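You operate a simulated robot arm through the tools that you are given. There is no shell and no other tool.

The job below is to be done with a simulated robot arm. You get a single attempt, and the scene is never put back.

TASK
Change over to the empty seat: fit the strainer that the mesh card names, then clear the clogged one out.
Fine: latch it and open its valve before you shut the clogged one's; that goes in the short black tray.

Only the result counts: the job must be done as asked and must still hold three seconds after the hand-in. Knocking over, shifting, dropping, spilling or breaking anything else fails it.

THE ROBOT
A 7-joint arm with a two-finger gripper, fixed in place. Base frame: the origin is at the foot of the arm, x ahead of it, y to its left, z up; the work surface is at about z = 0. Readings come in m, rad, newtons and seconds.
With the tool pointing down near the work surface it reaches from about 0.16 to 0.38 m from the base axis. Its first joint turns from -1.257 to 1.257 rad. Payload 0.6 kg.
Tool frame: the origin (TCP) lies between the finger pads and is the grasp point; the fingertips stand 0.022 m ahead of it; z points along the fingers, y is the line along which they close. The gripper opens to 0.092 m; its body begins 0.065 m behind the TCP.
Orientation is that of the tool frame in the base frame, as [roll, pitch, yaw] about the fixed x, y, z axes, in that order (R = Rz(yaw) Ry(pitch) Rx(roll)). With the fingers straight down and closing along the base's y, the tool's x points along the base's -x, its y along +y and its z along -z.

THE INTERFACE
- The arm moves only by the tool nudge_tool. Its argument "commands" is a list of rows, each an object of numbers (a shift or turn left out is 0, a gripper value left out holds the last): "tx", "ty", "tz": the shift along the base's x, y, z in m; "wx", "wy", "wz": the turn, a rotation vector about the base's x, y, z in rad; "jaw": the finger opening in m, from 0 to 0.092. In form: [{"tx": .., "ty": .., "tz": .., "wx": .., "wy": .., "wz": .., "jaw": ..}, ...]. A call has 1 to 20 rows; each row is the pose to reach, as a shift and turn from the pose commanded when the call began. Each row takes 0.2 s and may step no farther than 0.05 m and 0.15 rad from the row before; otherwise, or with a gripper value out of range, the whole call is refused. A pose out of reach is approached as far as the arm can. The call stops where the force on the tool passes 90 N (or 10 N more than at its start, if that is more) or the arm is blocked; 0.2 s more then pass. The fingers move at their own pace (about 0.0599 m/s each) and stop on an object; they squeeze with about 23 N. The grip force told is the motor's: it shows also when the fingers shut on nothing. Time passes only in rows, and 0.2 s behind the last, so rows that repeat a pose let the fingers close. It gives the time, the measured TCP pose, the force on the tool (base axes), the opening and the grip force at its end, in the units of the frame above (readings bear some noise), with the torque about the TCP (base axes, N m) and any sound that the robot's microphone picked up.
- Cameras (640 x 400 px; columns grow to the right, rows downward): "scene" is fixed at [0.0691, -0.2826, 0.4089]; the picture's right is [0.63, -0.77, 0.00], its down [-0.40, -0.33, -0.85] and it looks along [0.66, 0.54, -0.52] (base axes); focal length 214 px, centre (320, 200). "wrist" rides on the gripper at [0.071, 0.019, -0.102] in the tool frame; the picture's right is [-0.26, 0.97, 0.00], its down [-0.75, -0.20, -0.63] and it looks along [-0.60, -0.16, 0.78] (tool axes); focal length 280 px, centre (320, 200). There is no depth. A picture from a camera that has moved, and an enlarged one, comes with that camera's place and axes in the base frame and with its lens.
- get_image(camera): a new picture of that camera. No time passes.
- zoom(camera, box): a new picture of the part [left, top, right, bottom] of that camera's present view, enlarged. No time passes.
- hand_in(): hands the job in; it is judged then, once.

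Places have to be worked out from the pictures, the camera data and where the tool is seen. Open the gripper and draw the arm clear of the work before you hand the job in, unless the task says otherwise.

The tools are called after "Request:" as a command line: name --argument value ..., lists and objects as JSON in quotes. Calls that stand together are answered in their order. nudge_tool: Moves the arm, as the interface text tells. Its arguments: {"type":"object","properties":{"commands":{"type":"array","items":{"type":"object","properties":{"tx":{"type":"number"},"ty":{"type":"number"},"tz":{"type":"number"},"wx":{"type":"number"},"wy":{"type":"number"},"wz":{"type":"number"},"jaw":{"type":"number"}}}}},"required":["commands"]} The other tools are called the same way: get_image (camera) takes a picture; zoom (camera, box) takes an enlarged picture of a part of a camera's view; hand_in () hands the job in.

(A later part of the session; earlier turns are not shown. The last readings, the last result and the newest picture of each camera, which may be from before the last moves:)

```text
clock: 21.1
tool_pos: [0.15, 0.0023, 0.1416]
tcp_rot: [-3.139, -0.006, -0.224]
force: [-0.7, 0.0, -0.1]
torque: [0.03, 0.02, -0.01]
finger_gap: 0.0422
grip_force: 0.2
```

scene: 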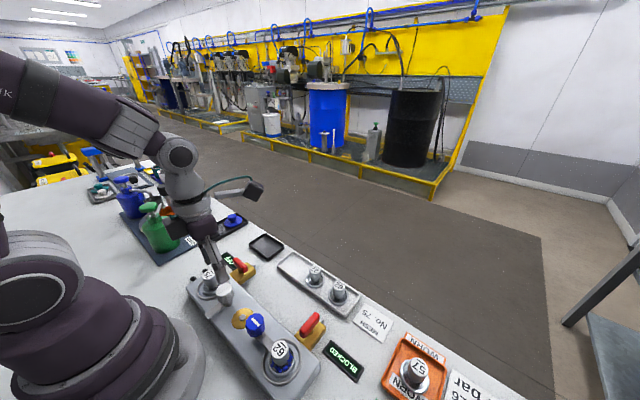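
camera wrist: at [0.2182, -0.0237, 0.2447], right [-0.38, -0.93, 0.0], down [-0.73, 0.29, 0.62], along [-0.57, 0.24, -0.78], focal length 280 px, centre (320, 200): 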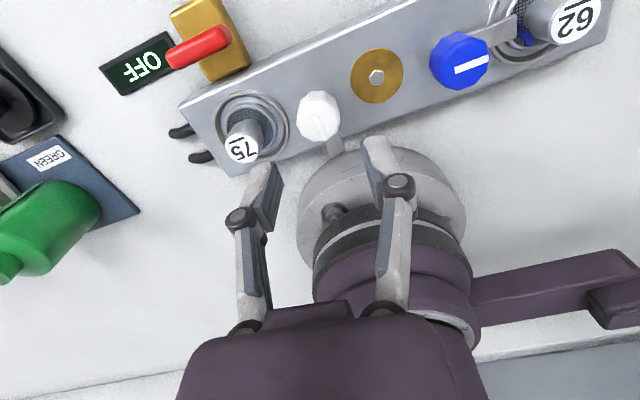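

The commanded pose equals the measured one, so yaw is now -0.22. I shift +1.4 mm in y and go down to just above the knob with the jaw at 0.045.

Request:
nudge_tool --commands '[{"ty": 0.0014, "tz": -0.01, "jaw": 0.046}, {"ty": 0.0014, "tz": -0.025, "jaw": 0.046}, {"ty": 0.0014, "tz": -0.04, "jaw": 0.046}, {"ty": 0.0014, "tz": -0.05, "jaw": 0.046}]'

Request:
get_image --camera "wrist"

Request:
zoom --camera "scene" --box '[160, 215, 300, 335]'

```text
clock: 22.1
tool_pos: [0.1503, 0.0051, 0.091]
tcp_rot: [-3.14, -0.002, -0.223]
force: [-0.3, -0.9, 0.0]
torque: [-0.04, -0.03, -0.03]
finger_gap: 0.0459
grip_force: 0.0
```

```text
taken
camera wrist: at [0.2166, -0.0292, 0.1943], right [-0.47, -0.88, 0.0], down [-0.69, 0.37, 0.62], along [-0.55, 0.29, -0.78], focal length 280 px, centre (320, 200)
```

wrist: 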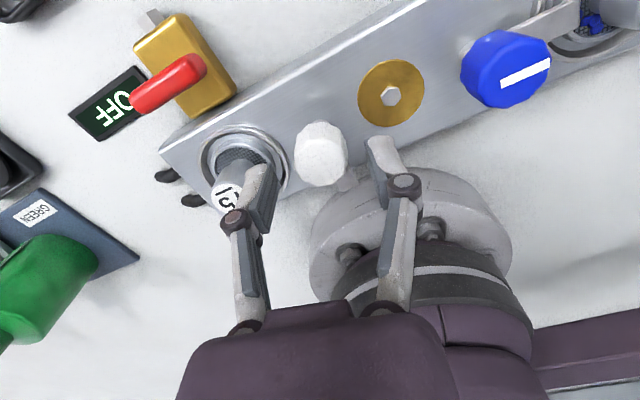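

```text
3.33 times, centred on (230, 275) of scene
camera zoom: at [0.0691, -0.2826, 0.4089], right [0.63, -0.77, 0.0], down [-0.4, -0.33, -0.85], along [0.66, 0.54, -0.52], focal length 715 px, centre (620, -50)
```

zoom: 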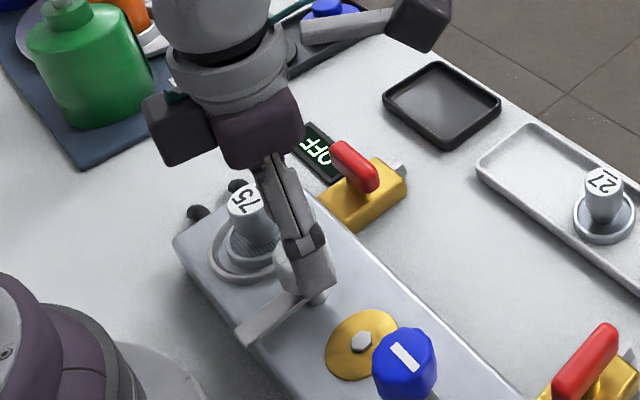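

The fingers straddle the knob. I zoom in to check alignment before the final descent.

Request:
zoom --camera "wrist" --box '[210, 90, 430, 230]'

Request:
zoom --camera "scene" --box '[190, 250, 270, 320]'

```text
2.86 times, centred on (320, 160) of wrist
camera zoom: at [0.2166, -0.0292, 0.1943], right [-0.47, -0.88, 0.0], down [-0.69, 0.37, 0.62], along [-0.55, 0.29, -0.78], focal length 801 px, centre (320, 314)
```

zoom: 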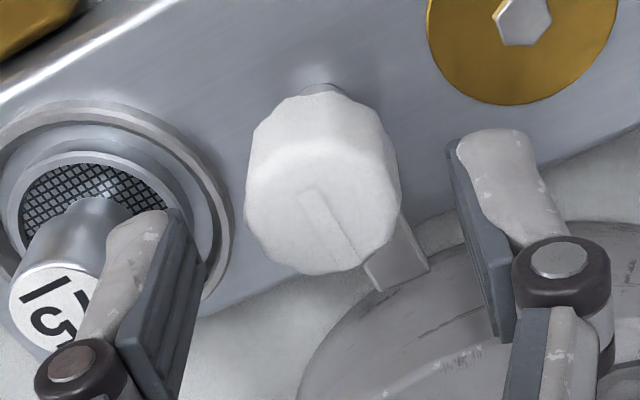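

```text
5.71 times, centred on (230, 285) of scene
camera zoom: at [0.0691, -0.2826, 0.4089], right [0.63, -0.77, 0.0], down [-0.4, -0.33, -0.85], along [0.66, 0.54, -0.52], focal length 1226 px, centre (834, -286)
```

zoom: 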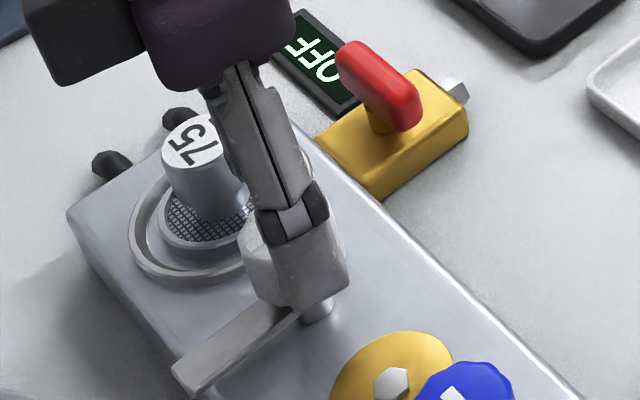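

The knob is centred between the fingers and about 1.5 mm farther along the view. I apply a small correction, go down to TCP z about 0.067 and close on the knob.

Request:
nudge_tool --commands '[{"tx": -0.001, "ty": 0.0005, "tz": -0.006, "jaw": 0.04}, {"tx": -0.001, "ty": 0.0005, "tz": -0.012, "jaw": 0.04}, {"tx": -0.001, "ty": 0.0005, "tz": -0.018, "jaw": 0.04}, {"tx": -0.001, "ty": 0.0005, "tz": -0.024, "jaw": 0.04}]'

Request:
zoom --camera "wrist" --box '[210, 90, 430, 230]'

Request:
zoom --camera "scene" --box '[190, 250, 270, 320]'

```text
clock: 23.1
tool_pos: [0.1531, 0.0066, 0.0678]
tcp_rot: [-3.139, -0.003, -0.223]
force: [-0.2, -0.2, 0.3]
torque: [0.04, -0.02, 0.03]
finger_gap: 0.0399
grip_force: 0.0
out of reach, approached as far as the arm can: row 1, 2, 3, 4
```

```text
2.86 times, centred on (320, 160) of wrist
camera zoom: at [0.2184, -0.0285, 0.1705], right [-0.47, -0.88, 0.0], down [-0.69, 0.37, 0.62], along [-0.55, 0.29, -0.78], focal length 801 px, centre (320, 314)
```

zoom: 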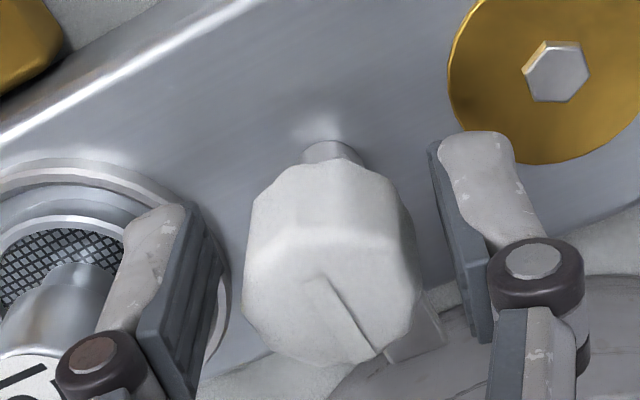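

```text
5.71 times, centred on (230, 285) of scene
camera zoom: at [0.0691, -0.2826, 0.4089], right [0.63, -0.77, 0.0], down [-0.4, -0.33, -0.85], along [0.66, 0.54, -0.52], focal length 1226 px, centre (834, -286)
```

zoom: 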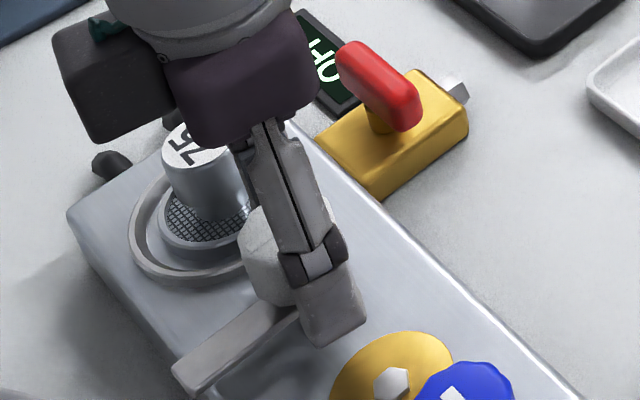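

At this height the reach stops at x about 0.153, 3 mm short of the knob axis. I rise to z about 0.080, where the axis is reachable and the fingertips still overlap the knob by about 13 mm.

Request:
nudge_tool --commands '[{"tx": -0.0005, "tz": 0.006}, {"tx": -0.003, "tz": 0.012}]'

Request:
zoom --camera "wrist" --box '[210, 90, 430, 230]'

Request:
zoom --camera "scene" --box '[190, 250, 270, 320]'

```text
clock: 23.7
tool_pos: [0.1523, 0.0062, 0.0792]
tcp_rot: [-3.141, -0.003, -0.223]
force: [-0.2, -0.4, -0.5]
torque: [0.03, 0.01, -0.01]
finger_gap: 0.0398
grip_force: 0.1
```

```text
2.86 times, centred on (320, 160) of wrist
camera zoom: at [0.218, -0.0281, 0.1826], right [-0.47, -0.88, 0.0], down [-0.69, 0.37, 0.62], along [-0.55, 0.29, -0.78], focal length 801 px, centre (320, 314)
```

zoom: 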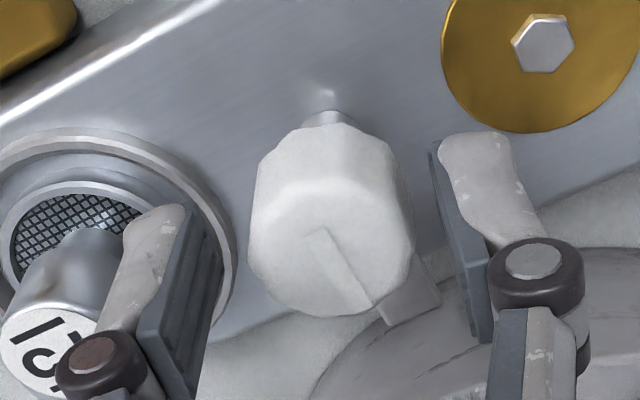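

```text
5.71 times, centred on (230, 285) of scene
camera zoom: at [0.0691, -0.2826, 0.4089], right [0.63, -0.77, 0.0], down [-0.4, -0.33, -0.85], along [0.66, 0.54, -0.52], focal length 1226 px, centre (834, -286)
```

zoom: 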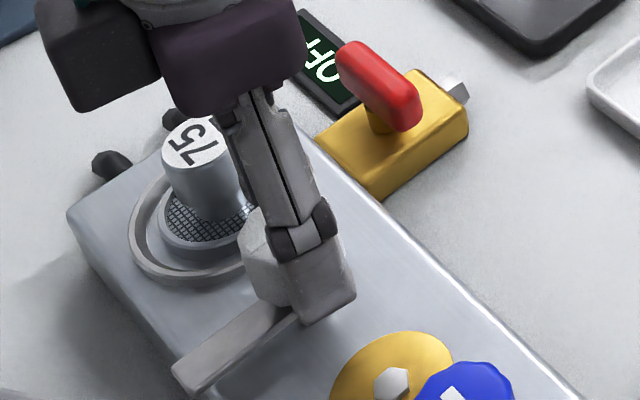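

Camera data put the TCP at x about 0.153, so I try another 2 mm toward the knob axis.

Request:
nudge_tool --commands '[{"tx": -0.001}, {"tx": -0.002}]'

Request:
zoom --camera "wrist" --box '[210, 90, 430, 230]'

```text
clock: 24.3
tool_pos: [0.153, 0.0057, 0.0794]
tcp_rot: [-3.139, -0.004, -0.223]
force: [-0.3, -0.1, 0.9]
torque: [0.02, 0.02, -0.01]
finger_gap: 0.0401
grip_force: 0.1
out of reach, approached as far as the arm can: row 1, 2
```

```text
2.86 times, centred on (320, 160) of wrist
camera zoom: at [0.218, -0.0281, 0.1826], right [-0.47, -0.88, 0.0], down [-0.69, 0.37, 0.62], along [-0.55, 0.29, -0.78], focal length 801 px, centre (320, 314)
```

zoom: 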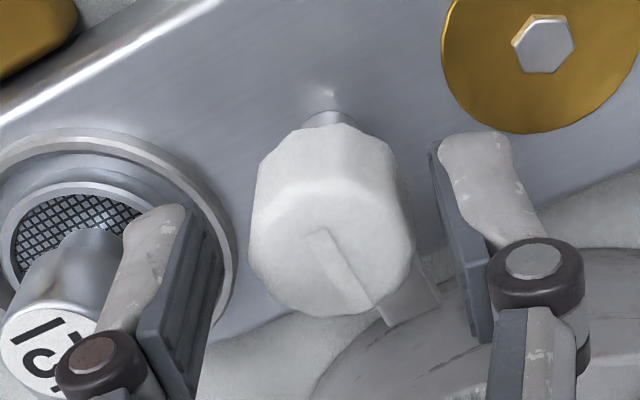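

The inner reach limit is x about 0.153 here, 3 mm outside the knob axis at (0.1504, 0.0055). I'll grip with the knob centred along the closing line and let it slide along the pads while turning, starting with the grip and a small test turn.

Request:
nudge_tool --commands '[{"ty": -0.0014, "jaw": 0.04}, {"ty": -0.0014, "jaw": 0.025}, {"ty": -0.0014, "jaw": 0.02}, {"ty": -0.0014, "jaw": 0.02}, {"ty": -0.0014, "jaw": 0.02}]'

Request:
zoom --camera "wrist" --box '[210, 90, 430, 230]'

```text
clock: 25.5
tool_pos: [0.1525, 0.0047, 0.0788]
tcp_rot: [-3.14, -0.003, -0.222]
force: [-0.9, 0.0, 1.7]
torque: [0.02, 0.01, -0.06]
finger_gap: 0.0268
grip_force: 27.7
```

```text
2.86 times, centred on (320, 160) of wrist
camera zoom: at [0.2181, -0.0296, 0.1826], right [-0.47, -0.88, 0.0], down [-0.69, 0.37, 0.62], along [-0.55, 0.29, -0.78], focal length 801 px, centre (320, 314)
```

zoom: 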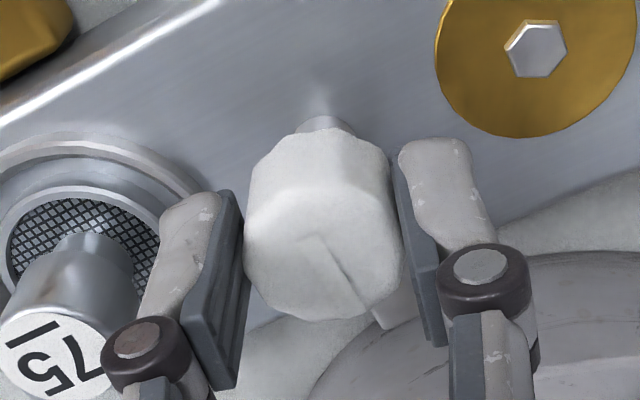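

Gripped at 0.0268 with hardly any side force. I turn -0.3 rad as a test.

Request:
nudge_tool --commands '[{"ty": -0.0003, "wz": -0.1}, {"ty": -0.0007, "wz": -0.2}, {"ty": -0.001, "wz": -0.3}]'

Request:
zoom --camera "wrist" --box '[210, 90, 430, 230]'

Request:
zoom --camera "scene" --box '[180, 250, 280, 335]'

```text
clock: 26.3
tool_pos: [0.1523, 0.002, 0.0797]
tcp_rot: [-3.14, -0.005, -0.527]
force: [-5.0, 2.1, 4.8]
torque: [0.05, 0.04, 0.02]
finger_gap: 0.0267
grip_force: 27.6
```

```text
2.86 times, centred on (320, 160) of wrist
camera zoom: at [0.2048, -0.0479, 0.1825], right [-0.71, -0.7, 0.0], down [-0.55, 0.55, 0.62], along [-0.44, 0.44, -0.78], focal length 801 px, centre (320, 314)
```

zoom: 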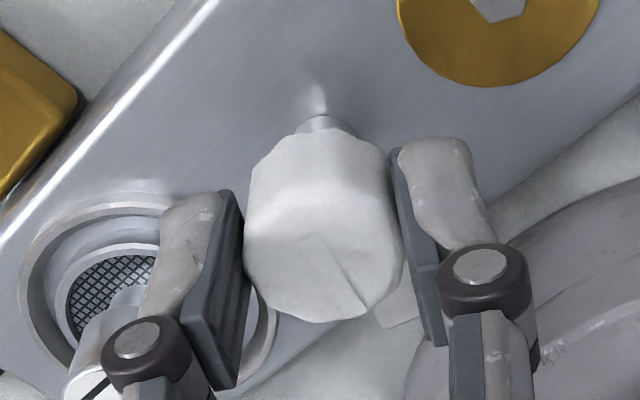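

```text
4.71 times, centred on (230, 292) of scene
camera zoom: at [0.0691, -0.2826, 0.4089], right [0.63, -0.77, 0.0], down [-0.4, -0.33, -0.85], along [0.66, 0.54, -0.52], focal length 1009 px, centre (744, -235)
```

zoom: 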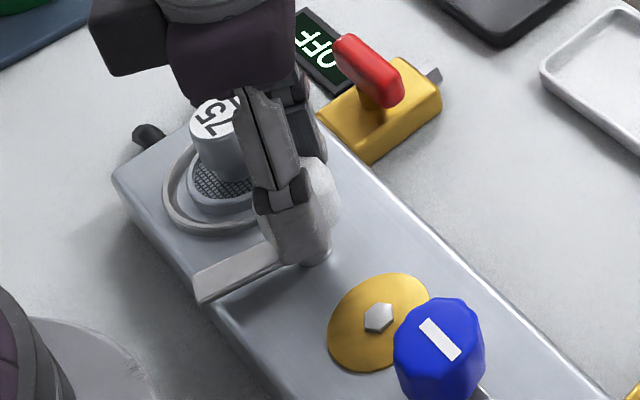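

The latch arm follows the knob. I continue the turn to a total of -0.9 rad.

Request:
nudge_tool --commands '[{"ty": -0.0005, "wz": -0.1}, {"ty": -0.001, "wz": -0.2}, {"ty": -0.0016, "wz": -0.3}, {"ty": -0.0023, "wz": -0.4}, {"ty": -0.0032, "wz": -0.5}, {"ty": -0.0045, "wz": -0.6}]'

Request:
get_image --camera "wrist"

Request:
zoom --camera "scene" --box '[180, 250, 280, 335]'

```text
clock: 27.7
tool_pos: [0.1526, -0.0009, 0.0808]
tcp_rot: [-3.138, -0.002, -1.125]
force: [-10.2, 25.2, -2.2]
torque: [0.37, 0.15, 0.02]
finger_gap: 0.027
grip_force: 28.4
```

```text
taken
camera wrist: at [0.1665, -0.0721, 0.1824], right [-0.98, -0.18, 0.0], down [-0.14, 0.77, 0.62], along [-0.11, 0.61, -0.78], focal length 280 px, centre (320, 200)
```

wrist: 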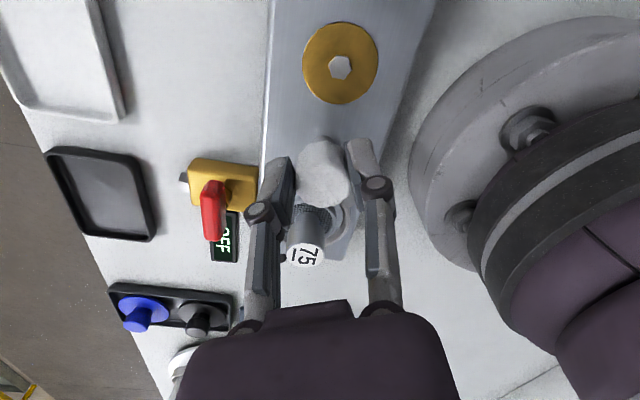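

```text
4.71 times, centred on (230, 292) of scene
camera zoom: at [0.0691, -0.2826, 0.4088], right [0.63, -0.77, 0.0], down [-0.4, -0.33, -0.85], along [0.66, 0.54, -0.52], focal length 1009 px, centre (744, -235)
```

zoom: 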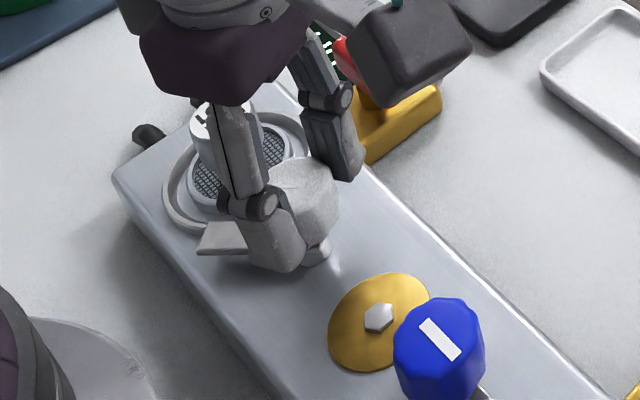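

The arm is now at about 52° of turn, with 25 N of side force from pad friction. I open, rise, wind the wrist back and take a second grip.

Request:
nudge_tool --commands '[{"jaw": 0.035}, {"jaw": 0.042}, {"jaw": 0.042}, {"tz": 0.012, "jaw": 0.042}, {"tz": 0.025, "jaw": 0.042}]'

Request:
zoom --camera "wrist" --box '[230, 80, 410, 220]'

Request:
zoom --camera "scene" --box '[180, 250, 280, 335]'

```text
clock: 28.9
tool_pos: [0.1529, -0.0006, 0.1044]
tcp_rot: [-3.138, -0.006, -1.124]
force: [0.4, 0.4, 0.7]
torque: [0.02, 0.05, -0.01]
finger_gap: 0.042
grip_force: 0.0
```

```text
2.86 times, centred on (320, 150) of wrist
camera zoom: at [0.1666, -0.072, 0.208], right [-0.98, -0.18, 0.0], down [-0.14, 0.77, 0.62], along [-0.11, 0.61, -0.78], focal length 801 px, centre (320, 343)
```

zoom: 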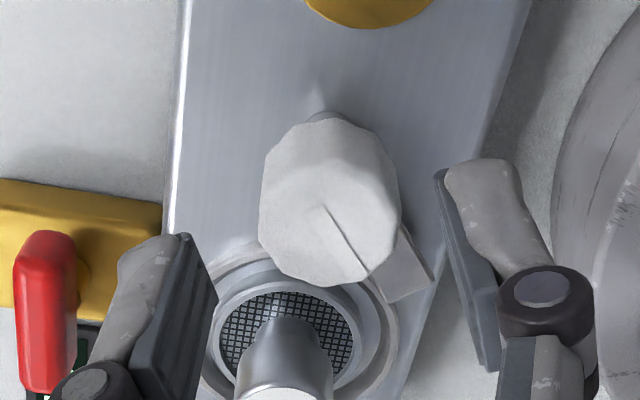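

```text
4.71 times, centred on (230, 292) of scene
camera zoom: at [0.0691, -0.2826, 0.4089], right [0.63, -0.77, 0.0], down [-0.4, -0.33, -0.85], along [0.66, 0.54, -0.52], focal length 1009 px, centre (744, -235)
```

zoom: 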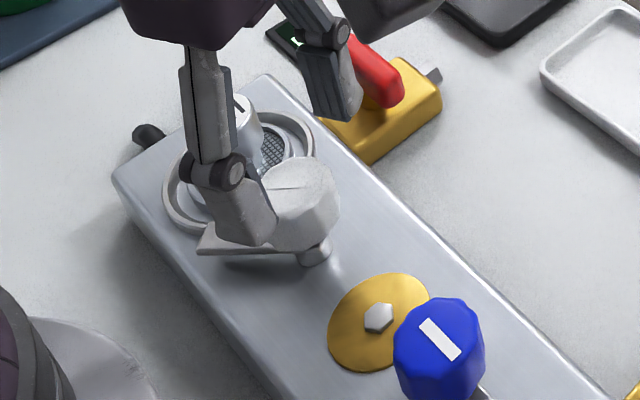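

The knob stays where I left it, with the arm at about 130° and 40° remaining. I wind back to yaw -0.25 above the knob, then lower.

Request:
nudge_tool --commands '[{"wz": 0.14, "ty": 0.001}, {"wz": 0.28, "ty": 0.002}, {"wz": 0.42, "ty": 0.003}, {"wz": 0.56, "ty": 0.004}, {"wz": 0.7, "ty": 0.0048}, {"wz": 0.84, "ty": 0.0048}, {"wz": 0.875, "ty": 0.0048}, {"wz": 0.875, "ty": 0.0048, "tz": -0.012}, {"wz": 0.875, "ty": 0.0048, "tz": -0.025}]'

Request:
zoom --camera "wrist" --box '[210, 90, 430, 230]'

Request:
zoom --camera "scene" --box '[180, 250, 280, 335]'

```text
clock: 30.9
tool_pos: [0.1521, 0.0037, 0.0786]
tcp_rot: [-3.14, -0.004, -0.246]
force: [0.0, 0.4, 0.2]
torque: [-0.04, 0.0, -0.02]
finger_gap: 0.0421
grip_force: 0.0
```

```text
2.86 times, centred on (320, 160) of wrist
camera zoom: at [0.2171, -0.0321, 0.1822], right [-0.49, -0.87, 0.0], down [-0.68, 0.38, 0.62], along [-0.54, 0.31, -0.78], focal length 801 px, centre (320, 314)
```

zoom: 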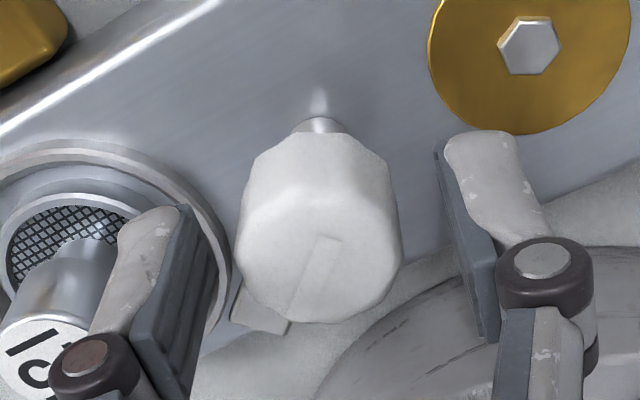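

```text
4.71 times, centred on (230, 292) of scene
camera zoom: at [0.0691, -0.2826, 0.4089], right [0.63, -0.77, 0.0], down [-0.4, -0.33, -0.85], along [0.66, 0.54, -0.52], focal length 1009 px, centre (744, -235)
```

zoom: 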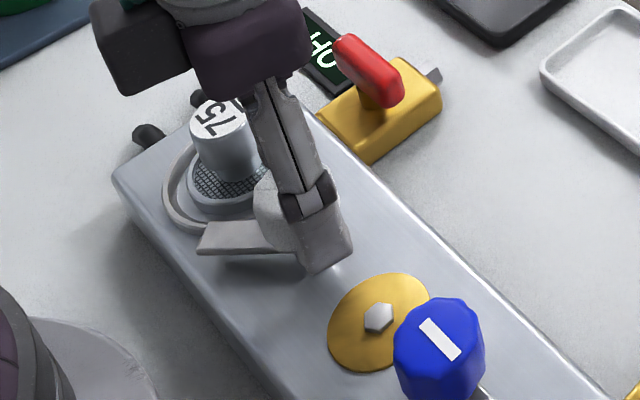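

The knob is centred again. I close and turn another -0.6 rad, then inspect.

Request:
nudge_tool --commands '[{"jaw": 0.03}, {"jaw": 0.02}, {"jaw": 0.02}, {"jaw": 0.02}, {"ty": -0.0003, "wz": -0.1}, {"ty": -0.0006, "wz": -0.2}, {"ty": -0.001, "wz": -0.3}, {"ty": -0.0015, "wz": -0.4}, {"ty": -0.002, "wz": -0.5}, {"ty": -0.0026, "wz": -0.6}]'

Request:
zoom --camera "wrist" --box '[210, 90, 430, 230]'

Request:
zoom --camera "scene" --box '[180, 250, 280, 335]'

```text
clock: 33.1
tool_pos: [0.1528, 0.0001, 0.0802]
tcp_rot: [-3.136, -0.005, -0.849]
force: [8.4, 19.2, -3.6]
torque: [0.29, -0.19, 0.47]
finger_gap: 0.0273
grip_force: 28.5
```

```text
2.86 times, centred on (320, 160) of wrist
camera zoom: at [0.1859, -0.0638, 0.1829], right [-0.9, -0.44, -0.01], down [-0.35, 0.7, 0.62], along [-0.27, 0.56, -0.78], focal length 801 px, centre (320, 314)
```

zoom: 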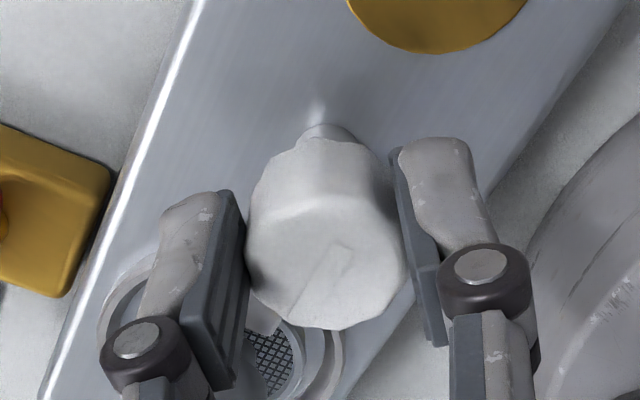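

```text
4.71 times, centred on (230, 292) of scene
camera zoom: at [0.0691, -0.2826, 0.4088], right [0.63, -0.77, 0.0], down [-0.4, -0.33, -0.85], along [0.66, 0.54, -0.52], focal length 1009 px, centre (744, -235)
```

zoom: 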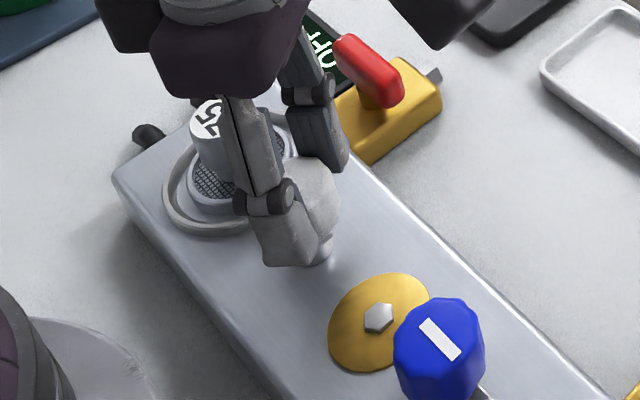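

A turning resistance of about 0.47 N m has appeared, and the pointer looks close to +y. I release and rise to measure the arm angle.

Request:
nudge_tool --commands '[{"jaw": 0.035}, {"jaw": 0.042}, {"jaw": 0.042}, {"tz": 0.012, "jaw": 0.042}, {"tz": 0.03, "jaw": 0.042}, {"tz": 0.05, "jaw": 0.042}]'

Request:
zoom --camera "wrist" --box '[210, 40, 430, 190]'

Request:
zoom --camera "scene" --box '[180, 250, 280, 335]'

```text
clock: 34.5
tool_pos: [0.1531, 0.0006, 0.1306]
tcp_rot: [-3.139, -0.003, -0.85]
force: [-0.7, -0.2, 0.1]
torque: [0.01, -0.04, -0.02]
finger_gap: 0.0419
grip_force: 0.0
```

```text
2.67 times, centred on (320, 115) of wrist
camera zoom: at [0.1854, -0.0641, 0.233], right [-0.9, -0.44, 0.0], down [-0.35, 0.7, 0.62], along [-0.27, 0.56, -0.78], focal length 748 px, centre (320, 427)
```

zoom: 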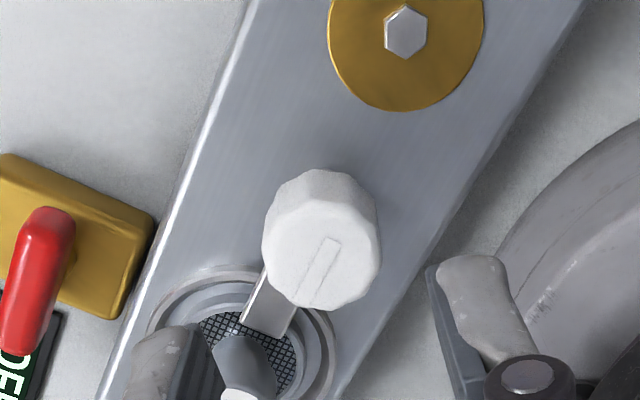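

```text
4.71 times, centred on (230, 292) of scene
camera zoom: at [0.0691, -0.2826, 0.4089], right [0.63, -0.77, 0.0], down [-0.4, -0.33, -0.85], along [0.66, 0.54, -0.52], focal length 1009 px, centre (744, -235)
```

zoom: 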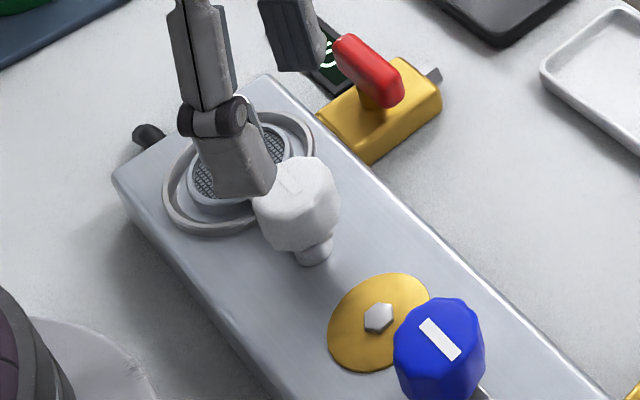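

The arm lies over the flange at about 90°, but I want a better angle measurement. I back off toward -y with yaw -1.57 for a straighter view.

Request:
nudge_tool --commands '[{"wz": -0.12, "ty": -0.01, "tz": 0.01, "tx": 0.005}, {"wz": -0.24, "ty": -0.02, "tz": 0.02, "tx": 0.01}, {"wz": -0.36, "ty": -0.03, "tz": 0.03, "tx": 0.01}, {"wz": -0.48, "ty": -0.04, "tz": 0.03, "tx": 0.01}, {"wz": -0.6, "ty": -0.05, "tz": 0.03, "tx": 0.01}, {"wz": -0.72, "ty": -0.055, "tz": 0.03, "tx": 0.01}]'

Request:
get_image --camera "wrist"

Request:
zoom --camera "wrist" --box '[230, 60, 390, 200]'

Request:
zoom --camera "scene" --box '[180, 250, 280, 335]'

```text
clock: 35.9
tool_pos: [0.1631, -0.0543, 0.1595]
tcp_rot: [-3.138, -0.005, -1.571]
force: [1.4, 0.6, -0.3]
torque: [0.01, 0.01, 0.03]
finger_gap: 0.0422
grip_force: 0.1
```

```text
taken
camera wrist: at [0.1437, -0.1237, 0.2628], right [-0.97, 0.26, 0.0], down [0.2, 0.76, 0.62], along [0.17, 0.6, -0.78], focal length 280 px, centre (320, 200)
```

wrist: 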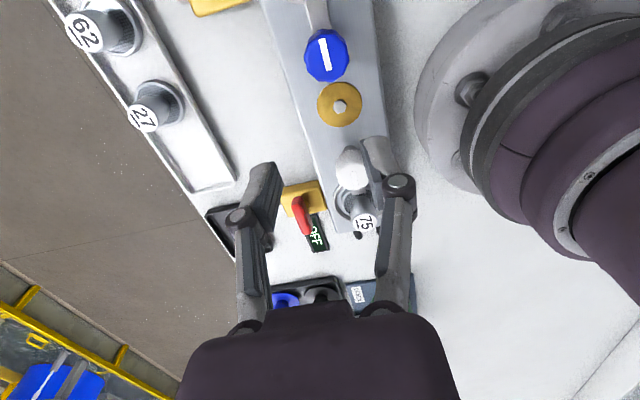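

```text
2.86 times, centred on (310, 130) of wrist
camera zoom: at [0.1437, -0.1237, 0.2628], right [-0.97, 0.26, 0.0], down [0.2, 0.76, 0.62], along [0.17, 0.6, -0.78], focal length 801 px, centre (349, 400)
```

zoom: 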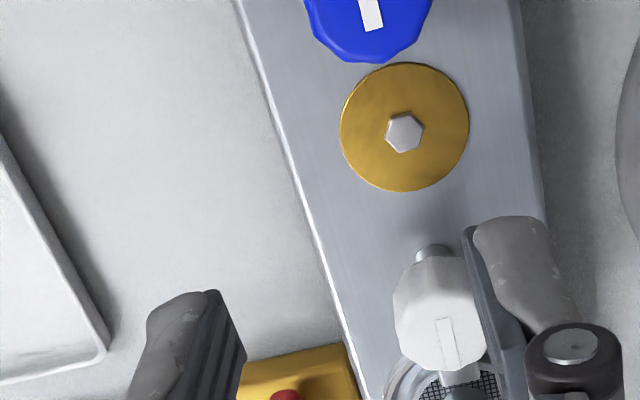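

```text
4.71 times, centred on (230, 292) of scene
camera zoom: at [0.0691, -0.2826, 0.4089], right [0.63, -0.77, 0.0], down [-0.4, -0.33, -0.85], along [0.66, 0.54, -0.52], focal length 1009 px, centre (744, -235)
```

zoom: 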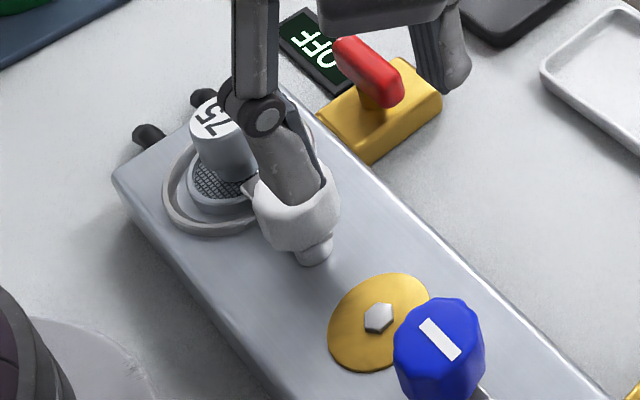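

The finger hides the latch, so I shift over it for an unobstructed look.

Request:
nudge_tool --commands '[{"ty": 0.02}, {"ty": 0.04}, {"ty": 0.06, "jaw": 0.06}, {"ty": 0.075, "jaw": 0.07}]'

Request:
get_image --camera "wrist"

Request:
zoom --camera "wrist" --box '[260, 30, 400, 150]'

Request:
zoom --camera "scene" --box '[180, 250, 280, 335]'

```text
clock: 36.9
tool_pos: [0.1625, 0.021, 0.1596]
tcp_rot: [-3.139, -0.006, -1.569]
force: [0.2, -0.4, 0.1]
torque: [-0.02, 0.05, 0.02]
finger_gap: 0.07
grip_force: 0.0
```

```text
taken
camera wrist: at [0.1442, -0.0485, 0.2631], right [-0.97, 0.26, 0.0], down [0.2, 0.76, 0.62], along [0.17, 0.6, -0.78], focal length 280 px, centre (320, 200)
```

wrist: 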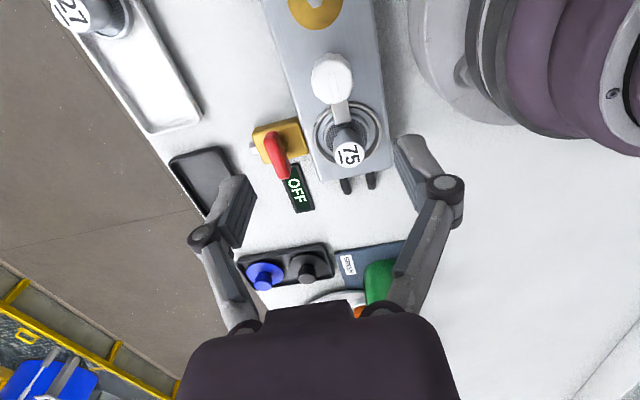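

```text
3.33 times, centred on (330, 90) of wrist
camera zoom: at [0.1442, -0.0485, 0.2631], right [-0.97, 0.26, 0.0], down [0.2, 0.76, 0.62], along [0.17, 0.6, -0.78], focal length 935 px, centre (287, 567)
```

zoom: 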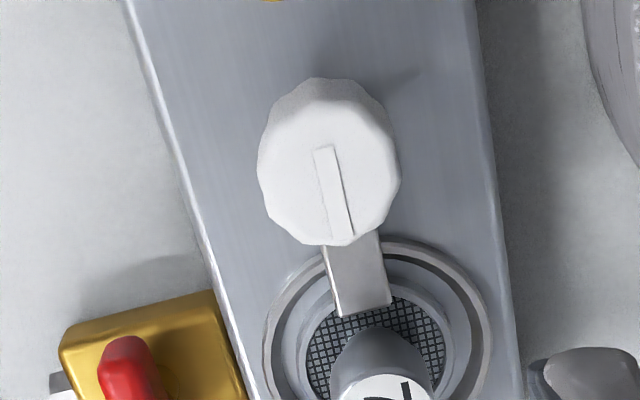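

```text
4.71 times, centred on (230, 292) of scene
camera zoom: at [0.0691, -0.2826, 0.4089], right [0.63, -0.77, 0.0], down [-0.4, -0.33, -0.85], along [0.66, 0.54, -0.52], focal length 1009 px, centre (744, -235)
```

zoom: 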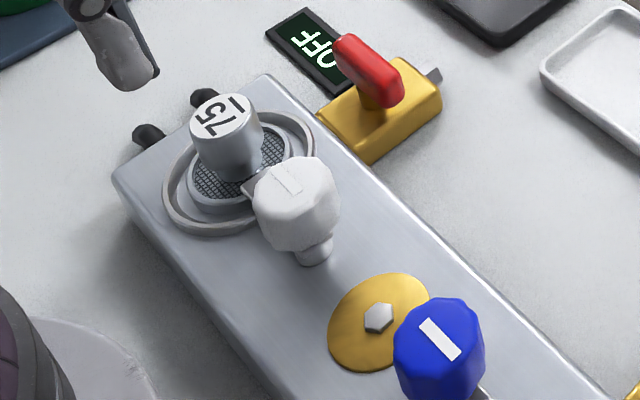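

The pointer measures almost exactly +y and the arm overlaps the flange, so the new strainer is latched. Next I zoom on both valves to understand the lever positions.

Request:
zoom --camera "wrist" --box '[230, 100, 340, 220]'

Request:
zoom --camera "scene" --box '[230, 245, 270, 285]'

Request:
zoom --camera "scene" --box '[285, 300, 345, 360]'

```text
3.33 times, centred on (285, 160) of wrist
camera zoom: at [0.1442, -0.0485, 0.2631], right [-0.97, 0.26, 0.0], down [0.2, 0.76, 0.62], along [0.17, 0.6, -0.78], focal length 935 px, centre (437, 333)
```

zoom: 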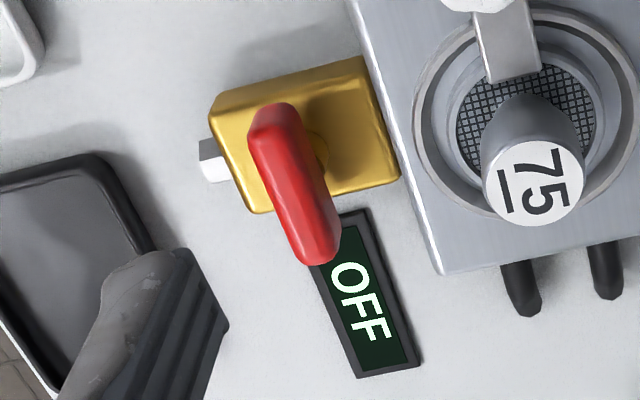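

```text
10.00 times, centred on (250, 265) of scene
camera zoom: at [0.0691, -0.2826, 0.4089], right [0.63, -0.77, 0.0], down [-0.4, -0.33, -0.85], along [0.66, 0.54, -0.52], focal length 2145 px, centre (1020, -450)
```

zoom: 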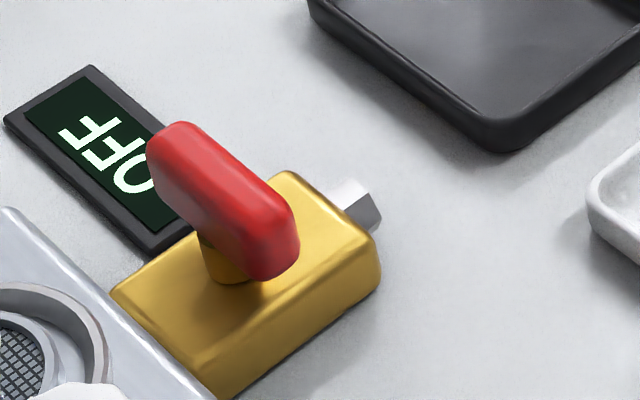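

```text
6.67 times, centred on (315, 330) of scene
camera zoom: at [0.0691, -0.2826, 0.4089], right [0.63, -0.77, 0.0], down [-0.4, -0.33, -0.85], along [0.66, 0.54, -0.52], focal length 1430 px, centre (353, -667)
```

zoom: 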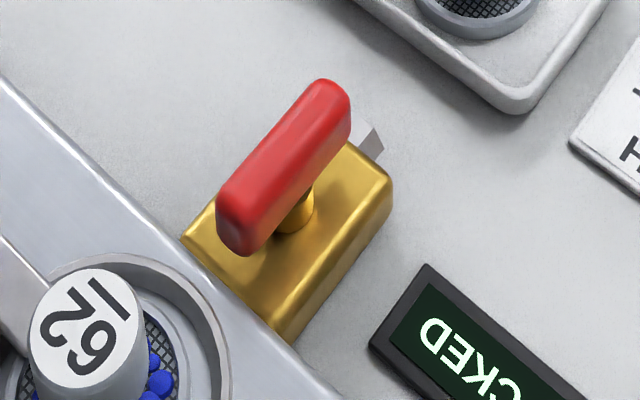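

The lever is a bar centred over its stem, closed when along y and open when along x in line with the pipe stub. For the OFF valve it sits at about (0.212, 0.058) with its top near z 0.047. I move above it with the fingers closing along x.

Request:
nudge_tool --commands '[{"tx": 0.015, "ty": 0.012, "tz": 0.0, "jaw": 0.05}, {"tx": 0.035, "ty": 0.025, "tz": -0.01, "jaw": 0.032}, {"tx": 0.0486, "ty": 0.0366, "tz": -0.03, "jaw": 0.032}, {"tx": 0.0486, "ty": 0.0366, "tz": -0.06, "jaw": 0.032}]'

Request:
get_image --camera "wrist"

Request:
zoom --camera "wrist" --box '[230, 70, 410, 220]'

Request:
zoom --camera "scene" --box '[190, 220, 290, 300]'

```text
clock: 37.9
tool_pos: [0.2106, 0.0578, 0.0993]
tcp_rot: [-3.138, -0.004, -1.568]
force: [-0.8, -0.1, 0.3]
torque: [0.01, 0.02, -0.01]
finger_gap: 0.0321
grip_force: 0.0
```

```text
taken
camera wrist: at [0.1931, -0.0125, 0.2026], right [-0.97, 0.26, 0.0], down [0.2, 0.76, 0.62], along [0.16, 0.6, -0.78], focal length 280 px, centre (320, 200)
```

wrist: 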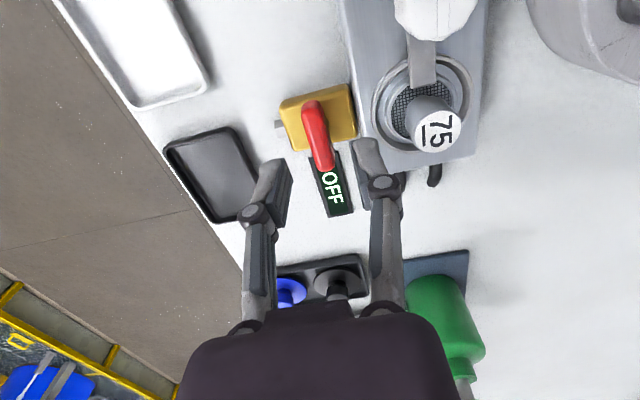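

```text
2.67 times, centred on (320, 145) of wrist
camera zoom: at [0.1931, -0.0125, 0.2026], right [-0.97, 0.26, 0.0], down [0.2, 0.76, 0.62], along [0.16, 0.6, -0.78], focal length 748 px, centre (320, 347)
```

zoom: 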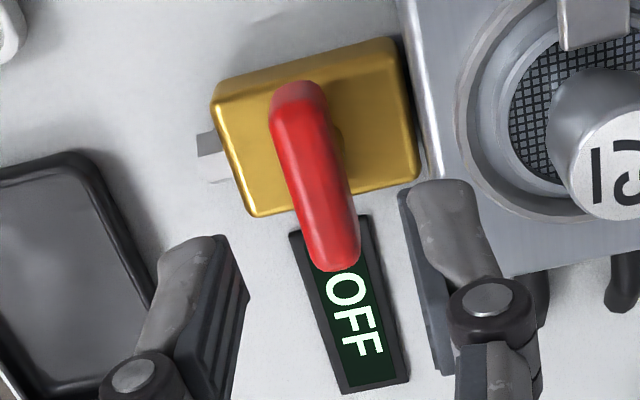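

```text
5.00 times, centred on (240, 260) of scene
camera zoom: at [0.0691, -0.2826, 0.4089], right [0.63, -0.77, 0.0], down [-0.4, -0.33, -0.85], along [0.66, 0.54, -0.52], focal length 1072 px, centre (720, -100)
```

zoom: 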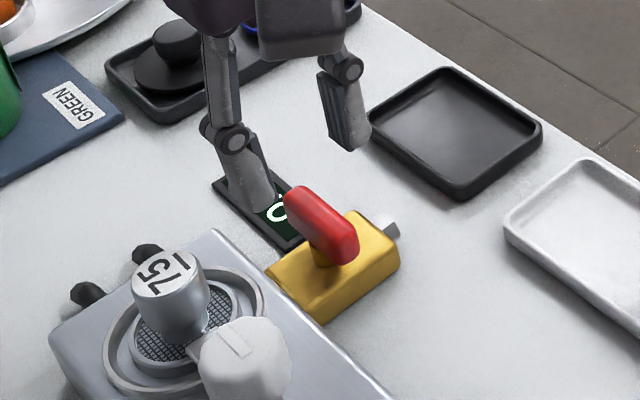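

The lever centre works out at about (0.2145, 0.0625) with its top near z 0.047. I shift by (0.002, 0.0045) and go down to TCP z 0.056.

Request:
nudge_tool --commands '[{"tx": 0.002, "ty": 0.0045, "tz": -0.01, "jaw": 0.03}, {"tx": 0.002, "ty": 0.0045, "tz": -0.022, "jaw": 0.03}, {"tx": 0.002, "ty": 0.0045, "tz": -0.034, "jaw": 0.03}, {"tx": 0.002, "ty": 0.0045, "tz": -0.043, "jaw": 0.03}]'

Request:
zoom --camera "wrist" --box '[230, 90, 410, 240]'

Request:
zoom --camera "scene" --box '[200, 225, 300, 305]'

```text
clock: 38.9
tool_pos: [0.2124, 0.0605, 0.0565]
tcp_rot: [-3.139, -0.005, -1.57]
force: [0.1, 0.5, 0.3]
torque: [0.02, 0.01, -0.01]
finger_gap: 0.0301
grip_force: 0.1
```

```text
2.67 times, centred on (320, 165) of wrist
camera zoom: at [0.1948, -0.008, 0.1593], right [-0.97, 0.26, 0.0], down [0.2, 0.76, 0.62], along [0.17, 0.6, -0.78], focal length 748 px, centre (320, 293)
```

zoom: 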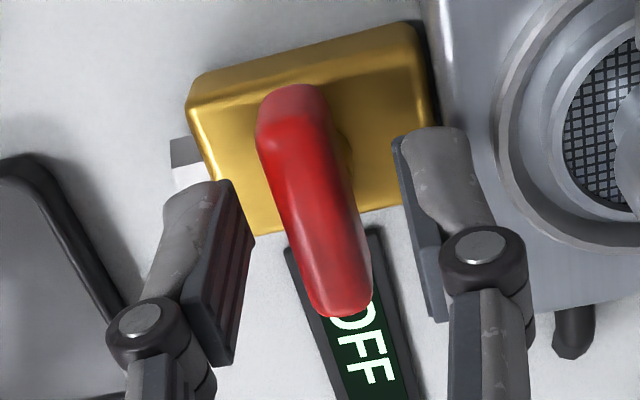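

```text
5.00 times, centred on (250, 265) of scene
camera zoom: at [0.0691, -0.2826, 0.4089], right [0.63, -0.77, 0.0], down [-0.4, -0.33, -0.85], along [0.66, 0.54, -0.52], focal length 1072 px, centre (670, -125)
```

zoom: 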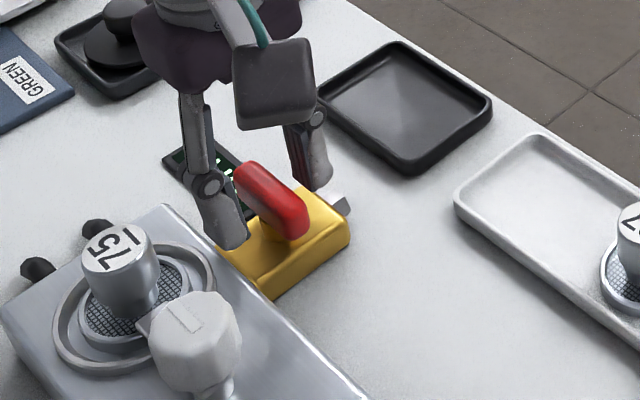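

The lever is well between the pads. I centre 1.5 mm toward -y, close, and try a gentle +0.12 rad turn to feel the direction.

Request:
nudge_tool --commands '[{"ty": -0.0015, "jaw": 0.02}, {"ty": -0.0015, "jaw": 0.008}, {"ty": -0.0015, "jaw": 0.008}, {"ty": -0.0015, "jaw": 0.008}]'

Request:
nudge_tool --commands '[{"wz": 0.06}, {"wz": 0.12}]'

Request:
zoom --camera "wrist" --box '[230, 90, 410, 240]'

```text
clock: 39.9
tool_pos: [0.2134, 0.0602, 0.0558]
tcp_rot: [-3.134, -0.004, -1.569]
force: [19.8, 3.0, -18.7]
torque: [0.27, -0.35, -0.07]
finger_gap: 0.0129
grip_force: 28.0
```

```text
clock: 40.5
tool_pos: [0.2137, 0.0609, 0.057]
tcp_rot: [-3.134, -0.006, -1.448]
force: [30.0, -0.4, -25.8]
torque: [0.21, -0.5, -0.08]
finger_gap: 0.0128
grip_force: 27.9
```

```text
2.67 times, centred on (320, 165) of wrist
camera zoom: at [0.2039, -0.0111, 0.1596], right [-0.99, 0.14, -0.01], down [0.11, 0.78, 0.62], along [0.1, 0.62, -0.78], focal length 748 px, centre (320, 293)
```

zoom: 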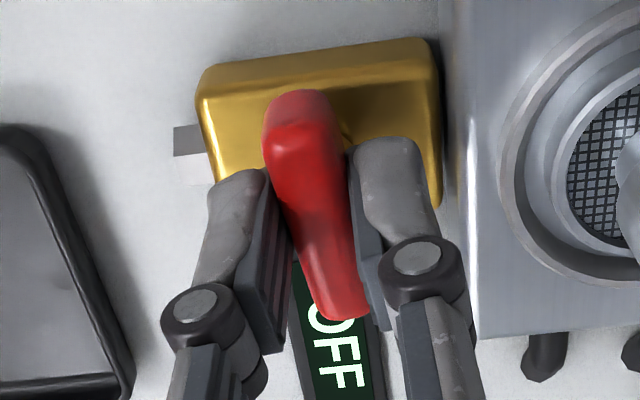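

The side force suggests the lever lies about 2 mm further +x than my TCP, so I shift to relieve that. I continue the turn a little to see whether the lever follows.

Request:
nudge_tool --commands '[{"tx": 0.001}, {"tx": 0.002}, {"tx": 0.002, "wz": 0.08}, {"tx": 0.002, "wz": 0.16}]'

Request:
zoom --camera "wrist" --box '[230, 90, 410, 240]'

Request:
zoom --camera "scene" --box '[200, 225, 300, 305]'

```text
clock: 41.5
tool_pos: [0.2152, 0.0614, 0.0556]
tcp_rot: [-3.141, -0.005, -1.288]
force: [0.5, -8.0, 25.9]
torque: [-0.17, -0.01, -0.02]
finger_gap: 0.013
grip_force: 27.6
```

```text
2.67 times, centred on (320, 165) of wrist
camera zoom: at [0.2168, -0.0117, 0.1595], right [-1.0, -0.02, 0.0], down [-0.02, 0.78, 0.62], along [-0.01, 0.62, -0.78], focal length 748 px, centre (320, 293)
```

zoom: 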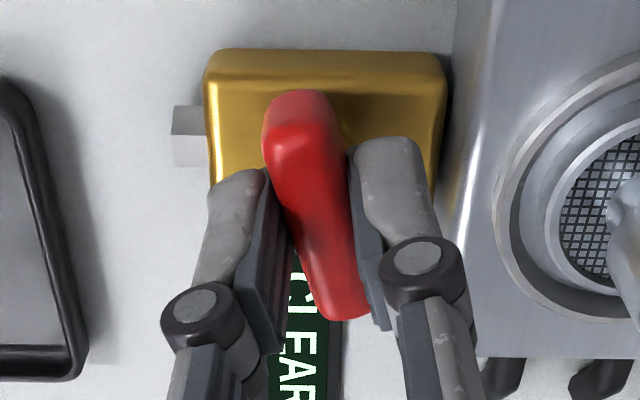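

```text
5.00 times, centred on (250, 265) of scene
camera zoom: at [0.069, -0.2826, 0.4089], right [0.63, -0.77, 0.0], down [-0.4, -0.33, -0.85], along [0.66, 0.54, -0.52], focal length 1072 px, centre (670, -125)
```

zoom: 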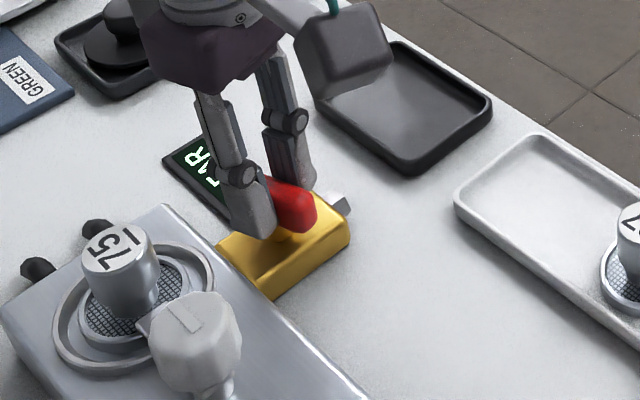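

The display now reads CLEAR, so the lever follows in the + direction. I continue the turn toward fully in line with the pipe.

Request:
nudge_tool --commands '[{"wz": 0.12, "tz": 0.001}, {"wz": 0.24, "tz": 0.001}, {"wz": 0.36, "tz": 0.001}, {"wz": 0.48, "tz": 0.001}]'

Request:
zoom --camera "wrist" --box '[230, 90, 410, 240]'

Request:
zoom --camera "scene" --box '[200, 225, 300, 305]'

```text
clock: 42.5
tool_pos: [0.2155, 0.0614, 0.0568]
tcp_rot: [-3.136, -0.003, -0.805]
force: [17.0, 4.6, -22.8]
torque: [0.2, -0.15, -0.02]
finger_gap: 0.0131
grip_force: 28.0
```

```text
2.67 times, centred on (320, 165) of wrist
camera zoom: at [0.2509, -0.0024, 0.1606], right [-0.88, -0.48, -0.01], down [-0.38, 0.68, 0.62], along [-0.29, 0.55, -0.78], focal length 748 px, centre (320, 293)
```

zoom: 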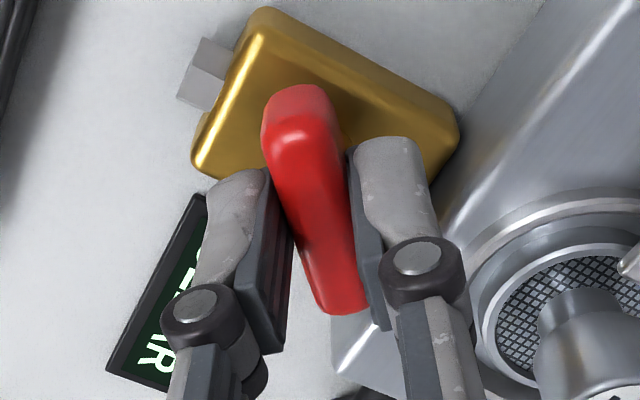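

```text
5.00 times, centred on (250, 265) of scene
camera zoom: at [0.0691, -0.2826, 0.4089], right [0.63, -0.77, 0.0], down [-0.4, -0.33, -0.85], along [0.66, 0.54, -0.52], focal length 1072 px, centre (670, -125)
```

zoom: 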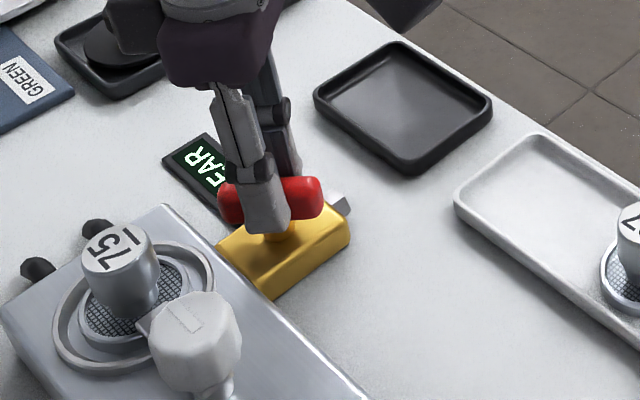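

The lever keeps following. I apply small centring corrections and complete the quarter turn to about yaw -0.03.

Request:
nudge_tool --commands '[{"wz": 0.12, "tx": 0.0005, "ty": 0.0005, "tz": -0.0005}, {"wz": 0.24, "tx": 0.0008, "ty": 0.0007, "tz": -0.0005}, {"wz": 0.36, "tx": 0.0008, "ty": 0.0007, "tz": -0.0005}, {"wz": 0.48, "tx": 0.0008, "ty": 0.0007, "tz": -0.0005}, {"wz": 0.6, "tx": 0.0008, "ty": 0.0007, "tz": -0.0005}, {"wz": 0.7, "tx": 0.0008, "ty": 0.0007, "tz": -0.0005}]'

Request:
zoom --camera "wrist" --box '[230, 90, 410, 240]'

Request:
zoom --camera "scene" --box '[200, 225, 300, 305]'

```text
clock: 43.9
tool_pos: [0.216, 0.0617, 0.0561]
tcp_rot: [-3.134, -0.007, -0.103]
force: [14.0, 26.8, 21.3]
torque: [0.61, 0.01, -0.02]
finger_gap: 0.0131
grip_force: 28.5
```

```text
2.67 times, centred on (320, 165) of wrist
camera zoom: at [0.2848, 0.0363, 0.1601], right [-0.36, -0.93, -0.01], down [-0.73, 0.28, 0.62], along [-0.58, 0.23, -0.78], focal length 748 px, centre (320, 293)
```

zoom: 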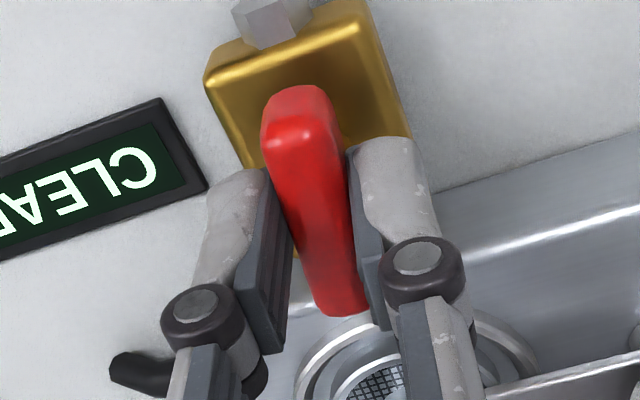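

```text
5.00 times, centred on (250, 265) of scene
camera zoom: at [0.0691, -0.2826, 0.4088], right [0.63, -0.77, 0.0], down [-0.4, -0.33, -0.85], along [0.66, 0.54, -0.52], focal length 1072 px, centre (670, -125)
```

zoom: 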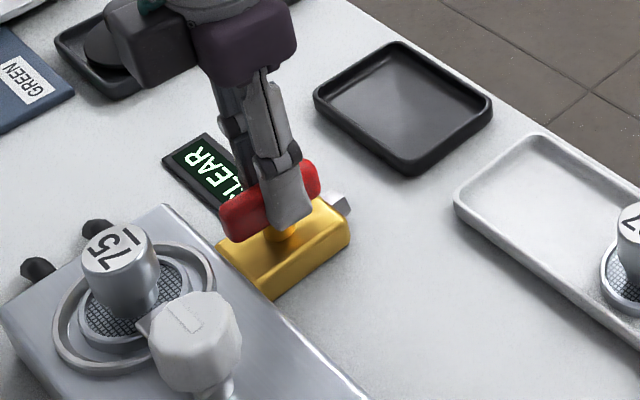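

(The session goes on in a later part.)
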